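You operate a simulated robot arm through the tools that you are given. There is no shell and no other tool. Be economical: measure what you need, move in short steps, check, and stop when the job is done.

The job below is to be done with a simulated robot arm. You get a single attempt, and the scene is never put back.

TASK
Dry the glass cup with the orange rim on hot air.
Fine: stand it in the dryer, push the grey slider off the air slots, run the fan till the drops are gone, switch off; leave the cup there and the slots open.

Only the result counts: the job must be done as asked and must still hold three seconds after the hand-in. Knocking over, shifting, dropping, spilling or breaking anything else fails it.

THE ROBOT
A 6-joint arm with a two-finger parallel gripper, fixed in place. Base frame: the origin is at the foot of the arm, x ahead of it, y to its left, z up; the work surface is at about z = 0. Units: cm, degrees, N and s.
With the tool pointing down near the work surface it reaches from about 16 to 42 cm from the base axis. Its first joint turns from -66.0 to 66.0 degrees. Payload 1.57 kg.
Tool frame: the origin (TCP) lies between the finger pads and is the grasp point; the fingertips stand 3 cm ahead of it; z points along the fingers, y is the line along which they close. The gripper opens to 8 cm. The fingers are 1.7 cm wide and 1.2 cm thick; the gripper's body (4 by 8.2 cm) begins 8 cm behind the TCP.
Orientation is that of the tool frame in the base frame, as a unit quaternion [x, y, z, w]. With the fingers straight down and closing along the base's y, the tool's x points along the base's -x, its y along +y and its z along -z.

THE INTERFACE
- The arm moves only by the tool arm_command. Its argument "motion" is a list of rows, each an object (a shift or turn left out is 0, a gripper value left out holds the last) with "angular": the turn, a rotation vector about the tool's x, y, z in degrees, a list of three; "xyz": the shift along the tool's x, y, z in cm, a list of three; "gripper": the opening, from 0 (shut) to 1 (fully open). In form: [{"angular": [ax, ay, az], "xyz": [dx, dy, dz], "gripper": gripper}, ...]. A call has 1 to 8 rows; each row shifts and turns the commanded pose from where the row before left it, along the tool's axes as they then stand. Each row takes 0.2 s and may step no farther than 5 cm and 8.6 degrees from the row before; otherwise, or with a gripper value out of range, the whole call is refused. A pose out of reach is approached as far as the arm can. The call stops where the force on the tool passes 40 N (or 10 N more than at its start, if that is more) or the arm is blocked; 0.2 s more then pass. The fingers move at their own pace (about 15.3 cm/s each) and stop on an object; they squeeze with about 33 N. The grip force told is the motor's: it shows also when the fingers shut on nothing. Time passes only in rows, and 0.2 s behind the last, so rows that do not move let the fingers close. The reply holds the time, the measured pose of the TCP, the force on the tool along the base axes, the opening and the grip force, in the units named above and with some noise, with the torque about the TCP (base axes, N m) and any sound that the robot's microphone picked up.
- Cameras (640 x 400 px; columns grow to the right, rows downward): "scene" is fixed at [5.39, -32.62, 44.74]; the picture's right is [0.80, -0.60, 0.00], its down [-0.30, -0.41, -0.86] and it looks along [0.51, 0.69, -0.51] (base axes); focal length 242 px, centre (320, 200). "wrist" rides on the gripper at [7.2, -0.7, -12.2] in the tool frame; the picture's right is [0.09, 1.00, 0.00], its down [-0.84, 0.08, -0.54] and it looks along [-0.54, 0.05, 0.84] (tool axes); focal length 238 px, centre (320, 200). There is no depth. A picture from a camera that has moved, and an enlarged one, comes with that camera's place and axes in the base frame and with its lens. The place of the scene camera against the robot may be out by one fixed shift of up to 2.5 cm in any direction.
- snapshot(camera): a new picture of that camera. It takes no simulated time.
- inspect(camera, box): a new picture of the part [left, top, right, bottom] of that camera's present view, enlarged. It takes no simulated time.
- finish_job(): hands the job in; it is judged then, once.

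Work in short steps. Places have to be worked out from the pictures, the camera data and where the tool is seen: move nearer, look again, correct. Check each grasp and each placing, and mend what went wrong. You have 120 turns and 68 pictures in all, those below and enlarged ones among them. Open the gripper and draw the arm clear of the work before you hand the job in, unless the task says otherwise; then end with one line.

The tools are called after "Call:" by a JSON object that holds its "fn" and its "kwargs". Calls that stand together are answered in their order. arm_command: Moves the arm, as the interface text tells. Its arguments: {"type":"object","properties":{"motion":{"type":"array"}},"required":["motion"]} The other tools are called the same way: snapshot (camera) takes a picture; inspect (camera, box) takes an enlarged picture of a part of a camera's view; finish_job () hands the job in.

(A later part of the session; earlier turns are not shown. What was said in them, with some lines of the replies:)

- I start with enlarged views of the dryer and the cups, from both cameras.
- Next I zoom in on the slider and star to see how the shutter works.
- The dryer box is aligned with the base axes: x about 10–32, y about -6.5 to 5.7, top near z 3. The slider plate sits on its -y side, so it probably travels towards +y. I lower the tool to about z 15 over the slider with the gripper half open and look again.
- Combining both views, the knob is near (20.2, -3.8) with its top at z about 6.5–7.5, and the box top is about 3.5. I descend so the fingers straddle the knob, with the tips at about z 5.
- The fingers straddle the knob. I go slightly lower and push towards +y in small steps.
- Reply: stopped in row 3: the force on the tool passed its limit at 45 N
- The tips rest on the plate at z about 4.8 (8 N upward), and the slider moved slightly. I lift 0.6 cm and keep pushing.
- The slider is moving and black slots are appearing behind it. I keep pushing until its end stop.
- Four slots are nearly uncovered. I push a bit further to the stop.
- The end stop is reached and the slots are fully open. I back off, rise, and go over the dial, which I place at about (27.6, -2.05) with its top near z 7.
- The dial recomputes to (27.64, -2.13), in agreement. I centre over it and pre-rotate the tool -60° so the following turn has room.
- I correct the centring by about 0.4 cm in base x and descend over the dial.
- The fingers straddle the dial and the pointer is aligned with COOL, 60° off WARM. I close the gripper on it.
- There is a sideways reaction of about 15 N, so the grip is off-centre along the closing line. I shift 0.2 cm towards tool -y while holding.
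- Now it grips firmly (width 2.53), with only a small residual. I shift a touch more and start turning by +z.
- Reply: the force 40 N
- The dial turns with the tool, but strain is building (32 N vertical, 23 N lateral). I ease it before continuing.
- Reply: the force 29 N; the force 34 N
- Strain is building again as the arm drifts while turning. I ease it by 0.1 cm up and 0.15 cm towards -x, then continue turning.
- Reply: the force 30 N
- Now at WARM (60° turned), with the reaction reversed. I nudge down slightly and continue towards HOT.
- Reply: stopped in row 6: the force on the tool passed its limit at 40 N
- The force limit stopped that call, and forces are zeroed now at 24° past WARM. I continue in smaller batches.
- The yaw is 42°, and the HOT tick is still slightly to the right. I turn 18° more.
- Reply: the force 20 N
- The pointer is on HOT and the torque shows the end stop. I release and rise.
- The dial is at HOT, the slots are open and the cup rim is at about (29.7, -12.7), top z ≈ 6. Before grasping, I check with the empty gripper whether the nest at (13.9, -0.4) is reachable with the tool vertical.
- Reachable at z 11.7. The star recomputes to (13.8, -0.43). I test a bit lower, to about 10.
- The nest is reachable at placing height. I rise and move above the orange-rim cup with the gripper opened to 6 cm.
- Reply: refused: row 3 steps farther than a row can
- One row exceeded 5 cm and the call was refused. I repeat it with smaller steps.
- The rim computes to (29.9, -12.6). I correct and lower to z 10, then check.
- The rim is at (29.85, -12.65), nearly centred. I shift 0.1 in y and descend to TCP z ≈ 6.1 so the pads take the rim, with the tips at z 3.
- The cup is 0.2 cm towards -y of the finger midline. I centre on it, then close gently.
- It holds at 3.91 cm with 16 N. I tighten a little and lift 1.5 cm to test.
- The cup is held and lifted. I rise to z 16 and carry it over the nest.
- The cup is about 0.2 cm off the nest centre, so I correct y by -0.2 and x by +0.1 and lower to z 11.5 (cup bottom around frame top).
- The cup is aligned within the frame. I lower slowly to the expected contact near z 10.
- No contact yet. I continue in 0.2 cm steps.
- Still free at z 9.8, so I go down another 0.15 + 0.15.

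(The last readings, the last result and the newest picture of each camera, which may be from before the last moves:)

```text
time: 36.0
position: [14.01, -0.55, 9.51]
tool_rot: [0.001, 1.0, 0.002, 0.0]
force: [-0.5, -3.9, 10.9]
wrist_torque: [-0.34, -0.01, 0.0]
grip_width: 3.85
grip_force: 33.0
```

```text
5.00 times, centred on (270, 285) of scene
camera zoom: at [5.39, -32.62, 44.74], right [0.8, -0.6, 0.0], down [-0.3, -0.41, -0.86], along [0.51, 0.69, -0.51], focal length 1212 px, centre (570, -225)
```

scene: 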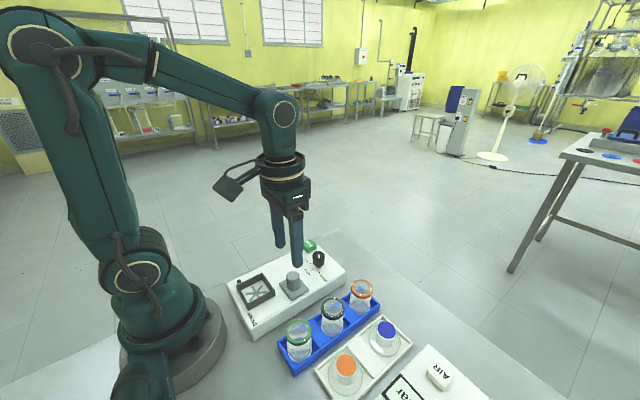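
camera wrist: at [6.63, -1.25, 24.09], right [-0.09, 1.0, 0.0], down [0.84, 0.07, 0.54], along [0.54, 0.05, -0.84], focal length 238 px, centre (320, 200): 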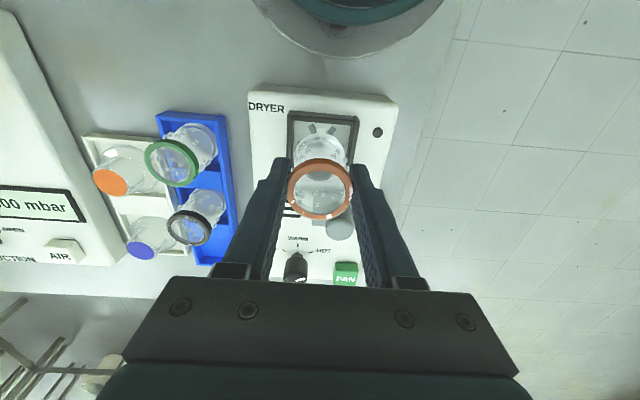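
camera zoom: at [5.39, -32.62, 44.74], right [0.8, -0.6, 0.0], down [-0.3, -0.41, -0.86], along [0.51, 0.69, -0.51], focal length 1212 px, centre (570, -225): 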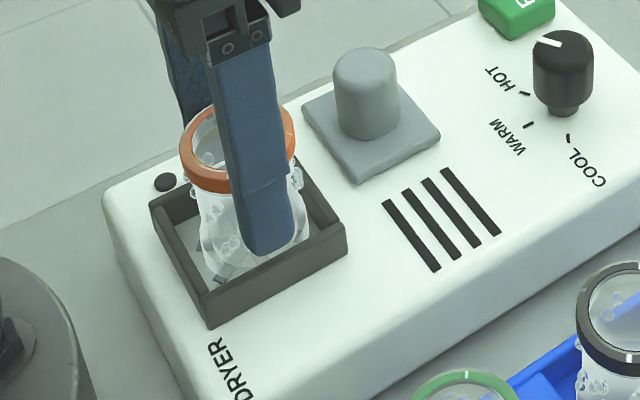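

Contact shows 11 N with a slight tilt torque. I check closely whether it is the cup bottom or a fingertip on the frame.

Call:
{"fn": "inspect", "kwargs": {"camera": "scene", "box": [245, 265, 295, 310]}}

Call:
{"fn": "inspect", "kwargs": {"camera": "wrist", "box": [260, 100, 400, 230]}}

```text
8.89 times, centred on (270, 288) of scene
camera zoom: at [5.39, -32.62, 44.74], right [0.8, -0.6, 0.0], down [-0.3, -0.41, -0.86], along [0.51, 0.69, -0.51], focal length 2154 px, centre (764, -578)
```

zoom: 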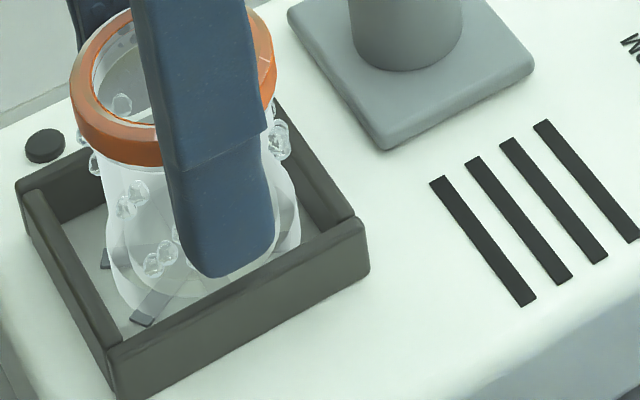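

```text
3.08 times, centred on (330, 165) of wrist
camera zoom: at [6.7, -1.18, 21.78], right [-0.09, 1.0, 0.0], down [0.84, 0.07, 0.54], along [0.54, 0.05, -0.84], focal length 733 px, centre (289, 308)
```

zoom: 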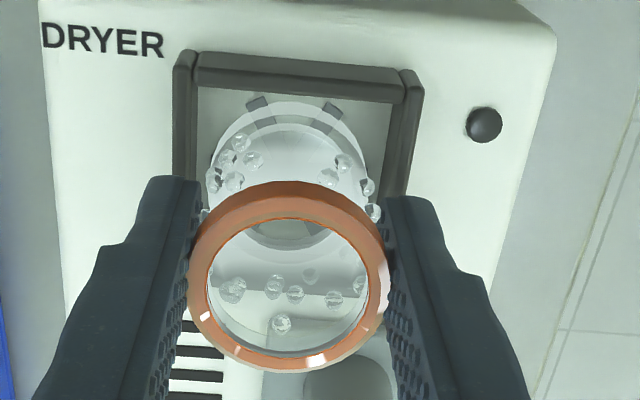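

The cup sits about 0.3 cm towards -y in the frame. I lift slightly, shift +y 0.28 and lower again to compare contact.

Call:
{"fn": "arm_command", "kwargs": {"motion": [{"xyz": [0, 0, -0.25]}, {"xyz": [0, 0.28, 0]}, {}, {"xyz": [0, 0, 0.15]}, {}]}}

Call:
{"fn": "inspect", "kwargs": {"camera": "wrist", "box": [260, 100, 400, 230]}}

```text
time: 37.2
position: [14.07, -0.17, 9.65]
tool_rot: [0.001, 1.0, 0.001, 0.001]
force: [0.8, -4.7, 0.3]
wrist_torque: [-0.19, -0.04, -0.04]
grip_width: 3.85
grip_force: 32.7
```

```text
3.08 times, centred on (330, 165) of wrist
camera zoom: at [6.73, -0.82, 21.91], right [-0.09, 1.0, 0.0], down [0.84, 0.07, 0.54], along [0.54, 0.05, -0.84], focal length 733 px, centre (289, 308)
```

zoom: 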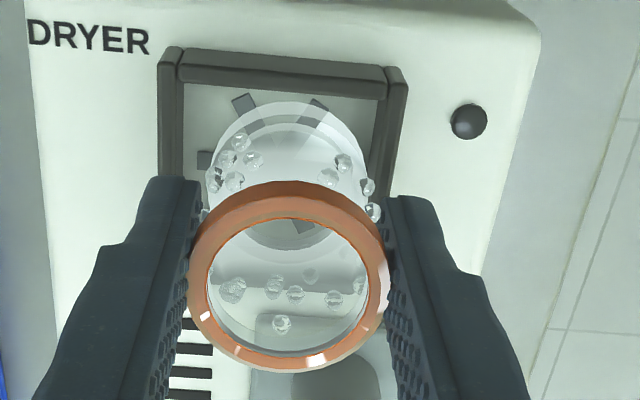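

Now it is slightly too far +y, with the wall pushing back 4.7 N. I centre in between (-0.17) and lower to contact.

Call:
{"fn": "arm_command", "kwargs": {"motion": [{"xyz": [0, -0.17, 0]}, {}, {"xyz": [0, 0, 0.1]}, {}]}}

Call:
{"fn": "inspect", "kwargs": {"camera": "wrist", "box": [260, 100, 400, 230]}}

```text
time: 38.2
position: [13.99, -0.5, 9.45]
tool_rot: [0.002, 1.0, 0.002, 0.001]
force: [0.7, 0.0, -0.7]
wrist_torque: [0.02, 0.0, 0.03]
grip_width: 3.87
grip_force: 32.9
```

```text
3.08 times, centred on (330, 165) of wrist
camera zoom: at [6.74, -1.14, 21.84], right [-0.09, 1.0, 0.0], down [0.84, 0.07, 0.54], along [0.54, 0.05, -0.84], focal length 733 px, centre (289, 308)
```

zoom: 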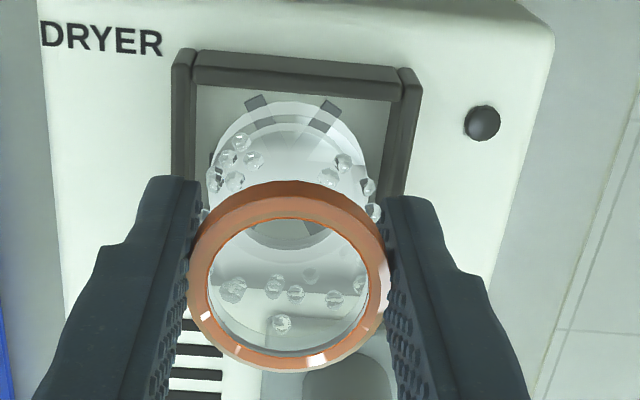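

It is centred and force-free at z ≈ 9.5. I continue down in 0.1 cm steps.

Call:
{"fn": "arm_command", "kwargs": {"motion": [{"xyz": [0, 0, 0.1]}, {"xyz": [0, 0, 0.1]}, {}]}}

```text
time: 39.0
position: [13.99, -0.55, 9.46]
tool_rot: [0.0, 1.0, 0.002, 0.002]
force: [2.2, -2.4, 8.9]
wrist_torque: [-0.27, -0.15, 0.01]
grip_width: 3.83
grip_force: 33.0
```

There is contact again at z ≈ 9.45. I look closely to judge whether the cup's base is on the floor.

Call:
{"fn": "inspect", "kwargs": {"camera": "scene", "box": [240, 262, 290, 302]}}

Call:
{"fn": "inspect", "kwargs": {"camera": "wrist", "box": [285, 105, 355, 150]}}

```text
10.00 times, centred on (265, 282) of scene
camera zoom: at [5.39, -32.62, 44.74], right [0.8, -0.6, 0.0], down [-0.3, -0.41, -0.86], along [0.51, 0.69, -0.51], focal length 2423 px, centre (870, -620)
```

zoom: 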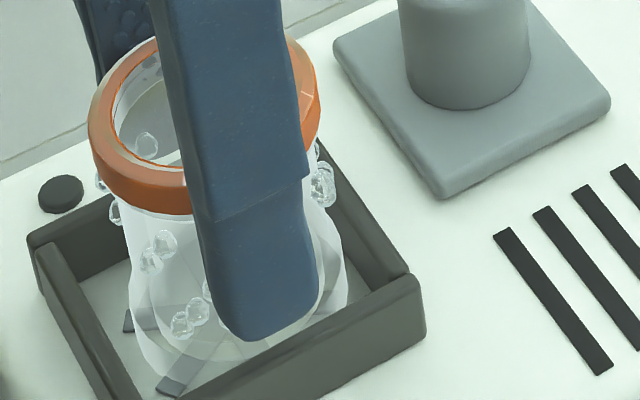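

```text
8.89 times, centred on (320, 128) of wrist
camera zoom: at [6.69, -1.12, 21.73], right [-0.09, 1.0, 0.0], down [0.83, 0.07, 0.55], along [0.54, 0.05, -0.84], focal length 2119 px, centre (320, 844)
```

zoom: 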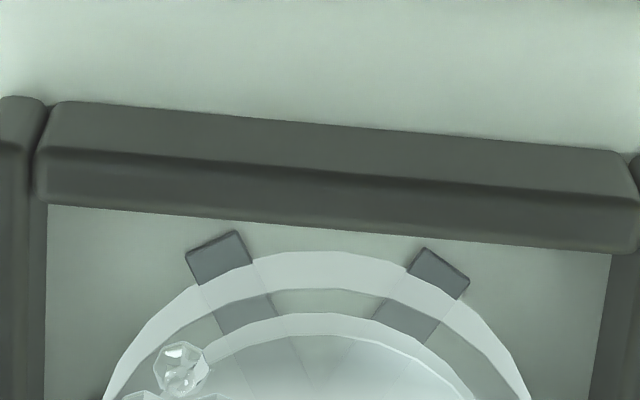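

The fingertip appears about 0.3 cm above the frame wall, so the contact is the cup seated on the floor. I raise 0.05 to relax and open the gripper slowly.

Call:
{"fn": "arm_command", "kwargs": {"motion": [{"gripper": 0.48}, {"gripper": 0.5}, {"gripper": 0.53}, {"gripper": 0.58}, {}]}}

Call:
{"fn": "inspect", "kwargs": {"camera": "wrist", "box": [260, 100, 400, 230]}}

Call:
{"fn": "inspect", "kwargs": {"camera": "scene", "box": [225, 250, 305, 310]}}

```text
time: 40.2
position: [13.96, -0.39, 9.5]
tool_rot: [0.002, 1.0, 0.0, 0.0]
force: [0.6, 0.3, 0.3]
wrist_torque: [-0.03, -0.04, 0.0]
grip_width: 4.63
grip_force: 0.2
```

```text
3.08 times, centred on (330, 165) of wrist
camera zoom: at [6.67, -1.12, 21.73], right [-0.09, 1.0, 0.0], down [0.84, 0.07, 0.54], along [0.54, 0.05, -0.84], focal length 733 px, centre (289, 308)
```

zoom: 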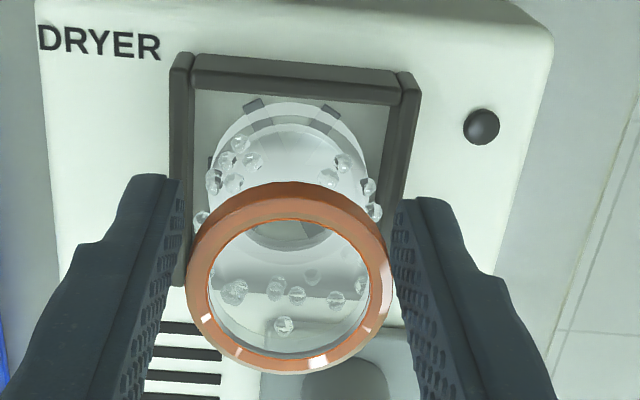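

```text
6.67 times, centred on (265, 280) of scene
camera zoom: at [5.39, -32.62, 44.74], right [0.8, -0.6, 0.0], down [-0.3, -0.41, -0.86], along [0.51, 0.69, -0.51], focal length 1615 px, centre (687, -333)
```

zoom: 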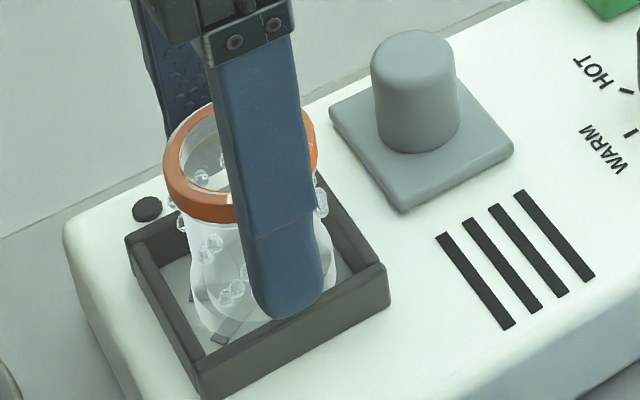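

Released: the cup did not drop or shift. I open a little more and rise straight up, then go towards the fan button at about (29.3, 3.95).

Call:
{"fn": "arm_command", "kwargs": {"motion": [{"gripper": 0.66}, {"xyz": [0, 0, -2]}, {"xyz": [0, 0, -3]}, {"xyz": [0, 0, -3]}, {}]}}

Call:
{"fn": "arm_command", "kwargs": {"motion": [{"xyz": [-4, 1, 0], "gripper": 0.0}, {"xyz": [-4, 1, 0]}, {"xyz": [-4, 1.2, 0]}, {"xyz": [-3, 1.2, 2]}, {}]}}

Call:
{"fn": "snapshot", "kwargs": {"camera": "wrist"}}

Call:
{"fn": "inspect", "kwargs": {"camera": "scene", "box": [220, 205, 360, 315]}}

```text
time: 41.4
position: [14.05, -0.61, 17.23]
tool_rot: [0.001, 1.0, 0.001, 0.0]
force: [0.4, 0.8, 0.1]
wrist_torque: [-0.02, 0.01, 0.0]
grip_width: 5.3
grip_force: 0.2
```

```text
time: 42.6
position: [28.99, 3.83, 15.27]
tool_rot: [0.002, 1.0, 0.002, 0.001]
force: [0.4, -0.3, -0.2]
wrist_torque: [0.03, -0.05, 0.0]
grip_width: 0.0
grip_force: 21.2
```

```text
16 pictures are left
camera wrist: at [21.69, 3.14, 27.54], right [-0.09, 1.0, 0.0], down [0.84, 0.07, 0.54], along [0.54, 0.05, -0.84], focal length 238 px, centre (320, 200)
```

wrist: 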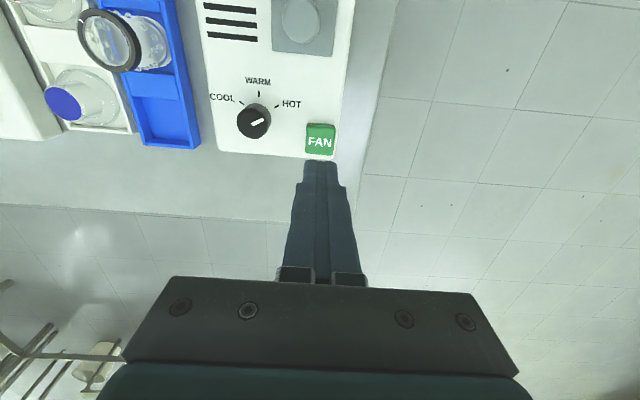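

```text
3.64 times, centred on (290, 260) of scene
camera zoom: at [5.39, -32.62, 44.74], right [0.8, -0.6, 0.0], down [-0.3, -0.41, -0.86], along [0.51, 0.69, -0.51], focal length 881 px, centre (429, -18)
```

zoom: 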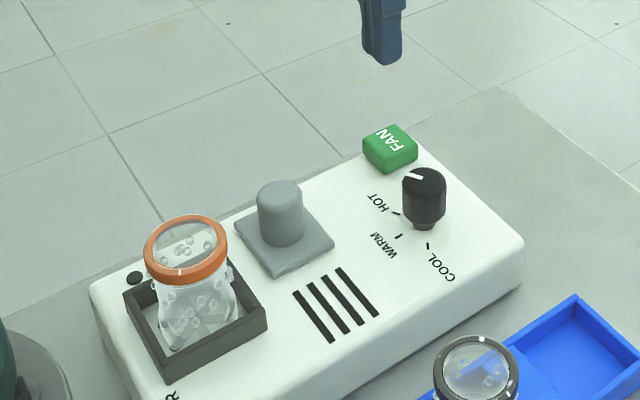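

The cup stands upright in the frame. The button is at (29.1, 3.87), right below the closed fingers, so I descend and then press in small steps.

Call:
{"fn": "arm_command", "kwargs": {"motion": [{"xyz": [-0.1, 0, 3]}, {"xyz": [0, 0, 2.4]}, {"xyz": [0, 0, 0.5]}, {"xyz": [0, 0, 0.3]}, {"xyz": [0, 0, 0.2]}, {"xyz": [0, 0, 0.2]}, {"xyz": [0, 0, 0.2]}, {"xyz": [0, 0, 0.2]}]}}

```text
time: 44.4
position: [29.08, 4.03, 8.52]
tool_rot: [0.002, 1.0, 0.002, 0.001]
force: [0.4, 0.4, 0.3]
wrist_torque: [0.02, -0.02, -0.01]
grip_width: 0.0
grip_force: 21.0
```

The tips are at about 5.5 with no contact yet. I continue in 0.15 cm steps.

Call:
{"fn": "arm_command", "kwargs": {"motion": [{"xyz": [0, 0, 0.15]}, {"xyz": [0, 0, 0.15]}, {"xyz": [0, 0, 0.15]}]}}

```text
time: 45.2
position: [29.02, 3.93, 7.94]
tool_rot: [0.002, 1.0, 0.001, 0.001]
force: [1.3, -1.0, 2.8]
wrist_torque: [0.02, -0.05, 0.01]
grip_width: 0.02
grip_force: 21.8
heard: click
```

I heard a click. I release upward and check for fan sound.

Call:
{"fn": "arm_command", "kwargs": {"motion": [{"xyz": [0, 0, -0.6]}, {"xyz": [0, 0, -0.6]}, {}]}}

Call:
{"fn": "inspect", "kwargs": {"camera": "scene", "box": [220, 205, 360, 315]}}

```text
time: 46.0
position: [29.17, 3.84, 9.08]
tool_rot: [0.002, 1.0, 0.001, 0.001]
force: [0.2, -0.6, -0.3]
wrist_torque: [0.02, 0.0, 0.02]
grip_width: 0.01
grip_force: 21.3
```

```text
3.64 times, centred on (290, 260) of scene
camera zoom: at [5.39, -32.62, 44.74], right [0.8, -0.6, 0.0], down [-0.3, -0.41, -0.86], along [0.51, 0.69, -0.51], focal length 881 px, centre (429, -18)
```

zoom: 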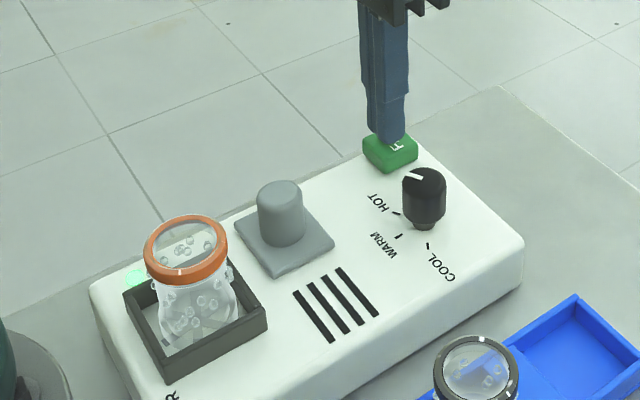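

The lamp by the nest is lit, so the fan is running. I wait a few seconds.

Call:
{"fn": "arm_command", "kwargs": {"motion": [{}, {}, {}, {}, {}, {}, {}, {}]}}

Call:
{"fn": "arm_command", "kwargs": {"motion": [{}, {}, {}, {}, {}, {}, {}, {}]}}

Call:
{"fn": "inspect", "kwargs": {"camera": "scene", "box": [230, 245, 310, 305]}}

```text
time: 47.8
position: [29.09, 3.93, 9.07]
tool_rot: [0.002, 1.0, 0.0, 0.001]
force: [-0.5, 0.0, 0.1]
wrist_torque: [0.01, 0.02, -0.01]
grip_width: 0.0
grip_force: 20.9
```

```text
time: 49.6
position: [29.16, 3.9, 9.17]
tool_rot: [0.002, 1.0, 0.001, 0.001]
force: [0.6, -0.3, 0.6]
wrist_torque: [-0.01, -0.02, -0.02]
grip_width: 0.0
grip_force: 21.5
```

```text
6.67 times, centred on (270, 275) of scene
camera zoom: at [5.39, -32.62, 44.74], right [0.8, -0.6, 0.0], down [-0.3, -0.41, -0.86], along [0.51, 0.69, -0.51], focal length 1615 px, centre (653, -300)
```

zoom: 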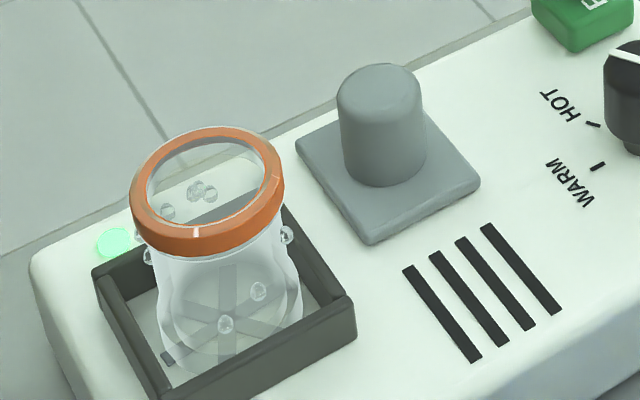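

The drops are already fewer. I wait longer.

Call:
{"fn": "arm_command", "kwargs": {"motion": [{}, {}, {}, {}, {}, {}, {}, {}]}}

Call:
{"fn": "arm_command", "kwargs": {"motion": [{}, {}, {}, {}, {}, {}, {}, {}]}}

Call:
{"fn": "inspect", "kwargs": {"camera": "scene", "box": [230, 245, 310, 305]}}

```text
time: 51.4
position: [29.17, 3.82, 9.13]
tool_rot: [0.001, 1.0, 0.002, 0.001]
force: [0.1, 1.2, 0.1]
wrist_torque: [0.0, -0.03, 0.01]
grip_width: 0.0
grip_force: 21.3
```

```text
time: 53.2
position: [29.15, 4.0, 8.99]
tool_rot: [0.002, 1.0, 0.001, 0.001]
force: [0.4, 0.3, -0.6]
wrist_torque: [0.01, -0.01, 0.03]
grip_width: 0.0
grip_force: 21.3
```

```text
6.67 times, centred on (270, 275) of scene
camera zoom: at [5.39, -32.62, 44.74], right [0.8, -0.6, 0.0], down [-0.3, -0.41, -0.86], along [0.51, 0.69, -0.51], focal length 1615 px, centre (653, -300)
```

zoom: 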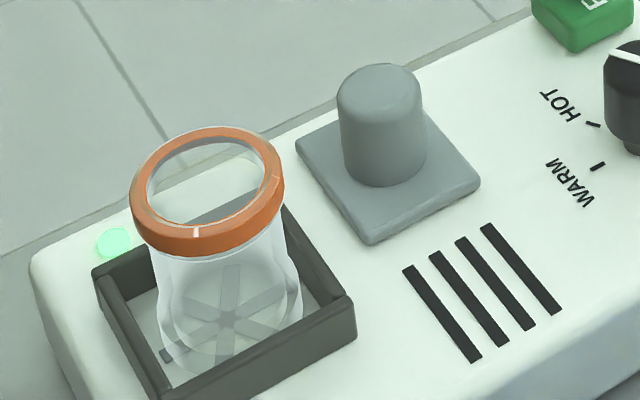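

The drops are gone. I switch the fan off with one more press.

Call:
{"fn": "arm_command", "kwargs": {"motion": [{"xyz": [0, 0, 0.5]}, {"xyz": [0, 0, 0.4]}, {"xyz": [0, 0, 0.15]}, {"xyz": [0, 0, 0.15]}]}}

```text
time: 54.2
position: [28.98, 3.96, 7.89]
tool_rot: [0.002, 1.0, 0.001, 0.001]
force: [0.8, 0.4, 2.4]
wrist_torque: [0.0, -0.01, 0.0]
grip_width: 0.0
grip_force: 21.3
heard: click
```

It clicked. I raise the arm clear, open the gripper and check the lamp.

Call:
{"fn": "arm_command", "kwargs": {"motion": [{"xyz": [0, 0, -1]}, {"xyz": [0, 0, -4]}, {"xyz": [0, 0, -4.5]}, {"xyz": [0, 0, -4.5], "gripper": 0.8}, {}, {}]}}

Call:
{"fn": "inspect", "kwargs": {"camera": "scene", "box": [210, 215, 410, 365]}}

Call:
{"fn": "inspect", "kwargs": {"camera": "scene", "box": [230, 245, 310, 305]}}

```text
time: 55.6
position: [28.97, 3.84, 21.67]
tool_rot: [0.001, 1.0, 0.001, 0.001]
force: [0.1, 0.5, 0.8]
wrist_torque: [0.01, 0.02, -0.01]
grip_width: 6.38
grip_force: 0.0
```

```text
2.67 times, centred on (310, 290) of scene
camera zoom: at [5.39, -32.62, 44.74], right [0.8, -0.6, 0.0], down [-0.3, -0.41, -0.86], along [0.51, 0.69, -0.51], focal length 646 px, centre (347, -40)
```

zoom: 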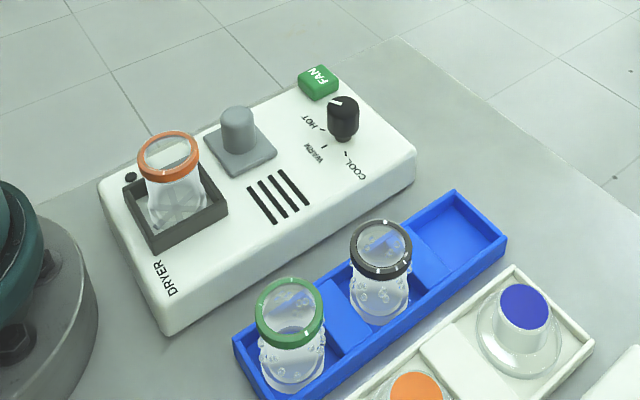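

```text
6.67 times, centred on (270, 275) of scene
camera zoom: at [5.39, -32.62, 44.74], right [0.8, -0.6, 0.0], down [-0.3, -0.41, -0.86], along [0.51, 0.69, -0.51], focal length 1615 px, centre (653, -300)
```

zoom: 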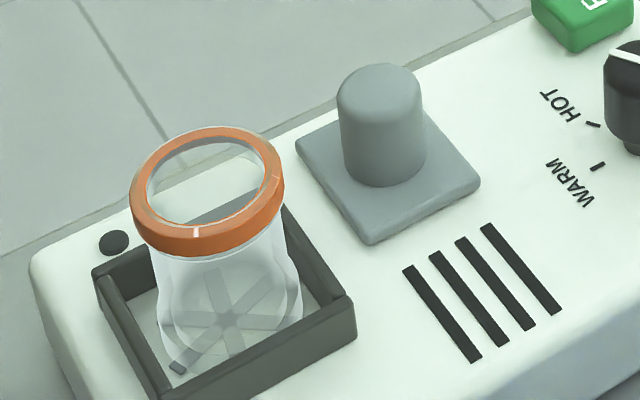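

The lamp is off, the cup is dry and standing in the nest, the slots are open, nothing else has shifted and the arm is clear. I hand in.

Call:
{"fn": "finish_job", "kwargs": {}}

```text
The job is handed in.
```

The orange-rimmed cup was dried on hot air and left standing in the dryer; no drops are visible on it, the fan is off and the air slots are open.
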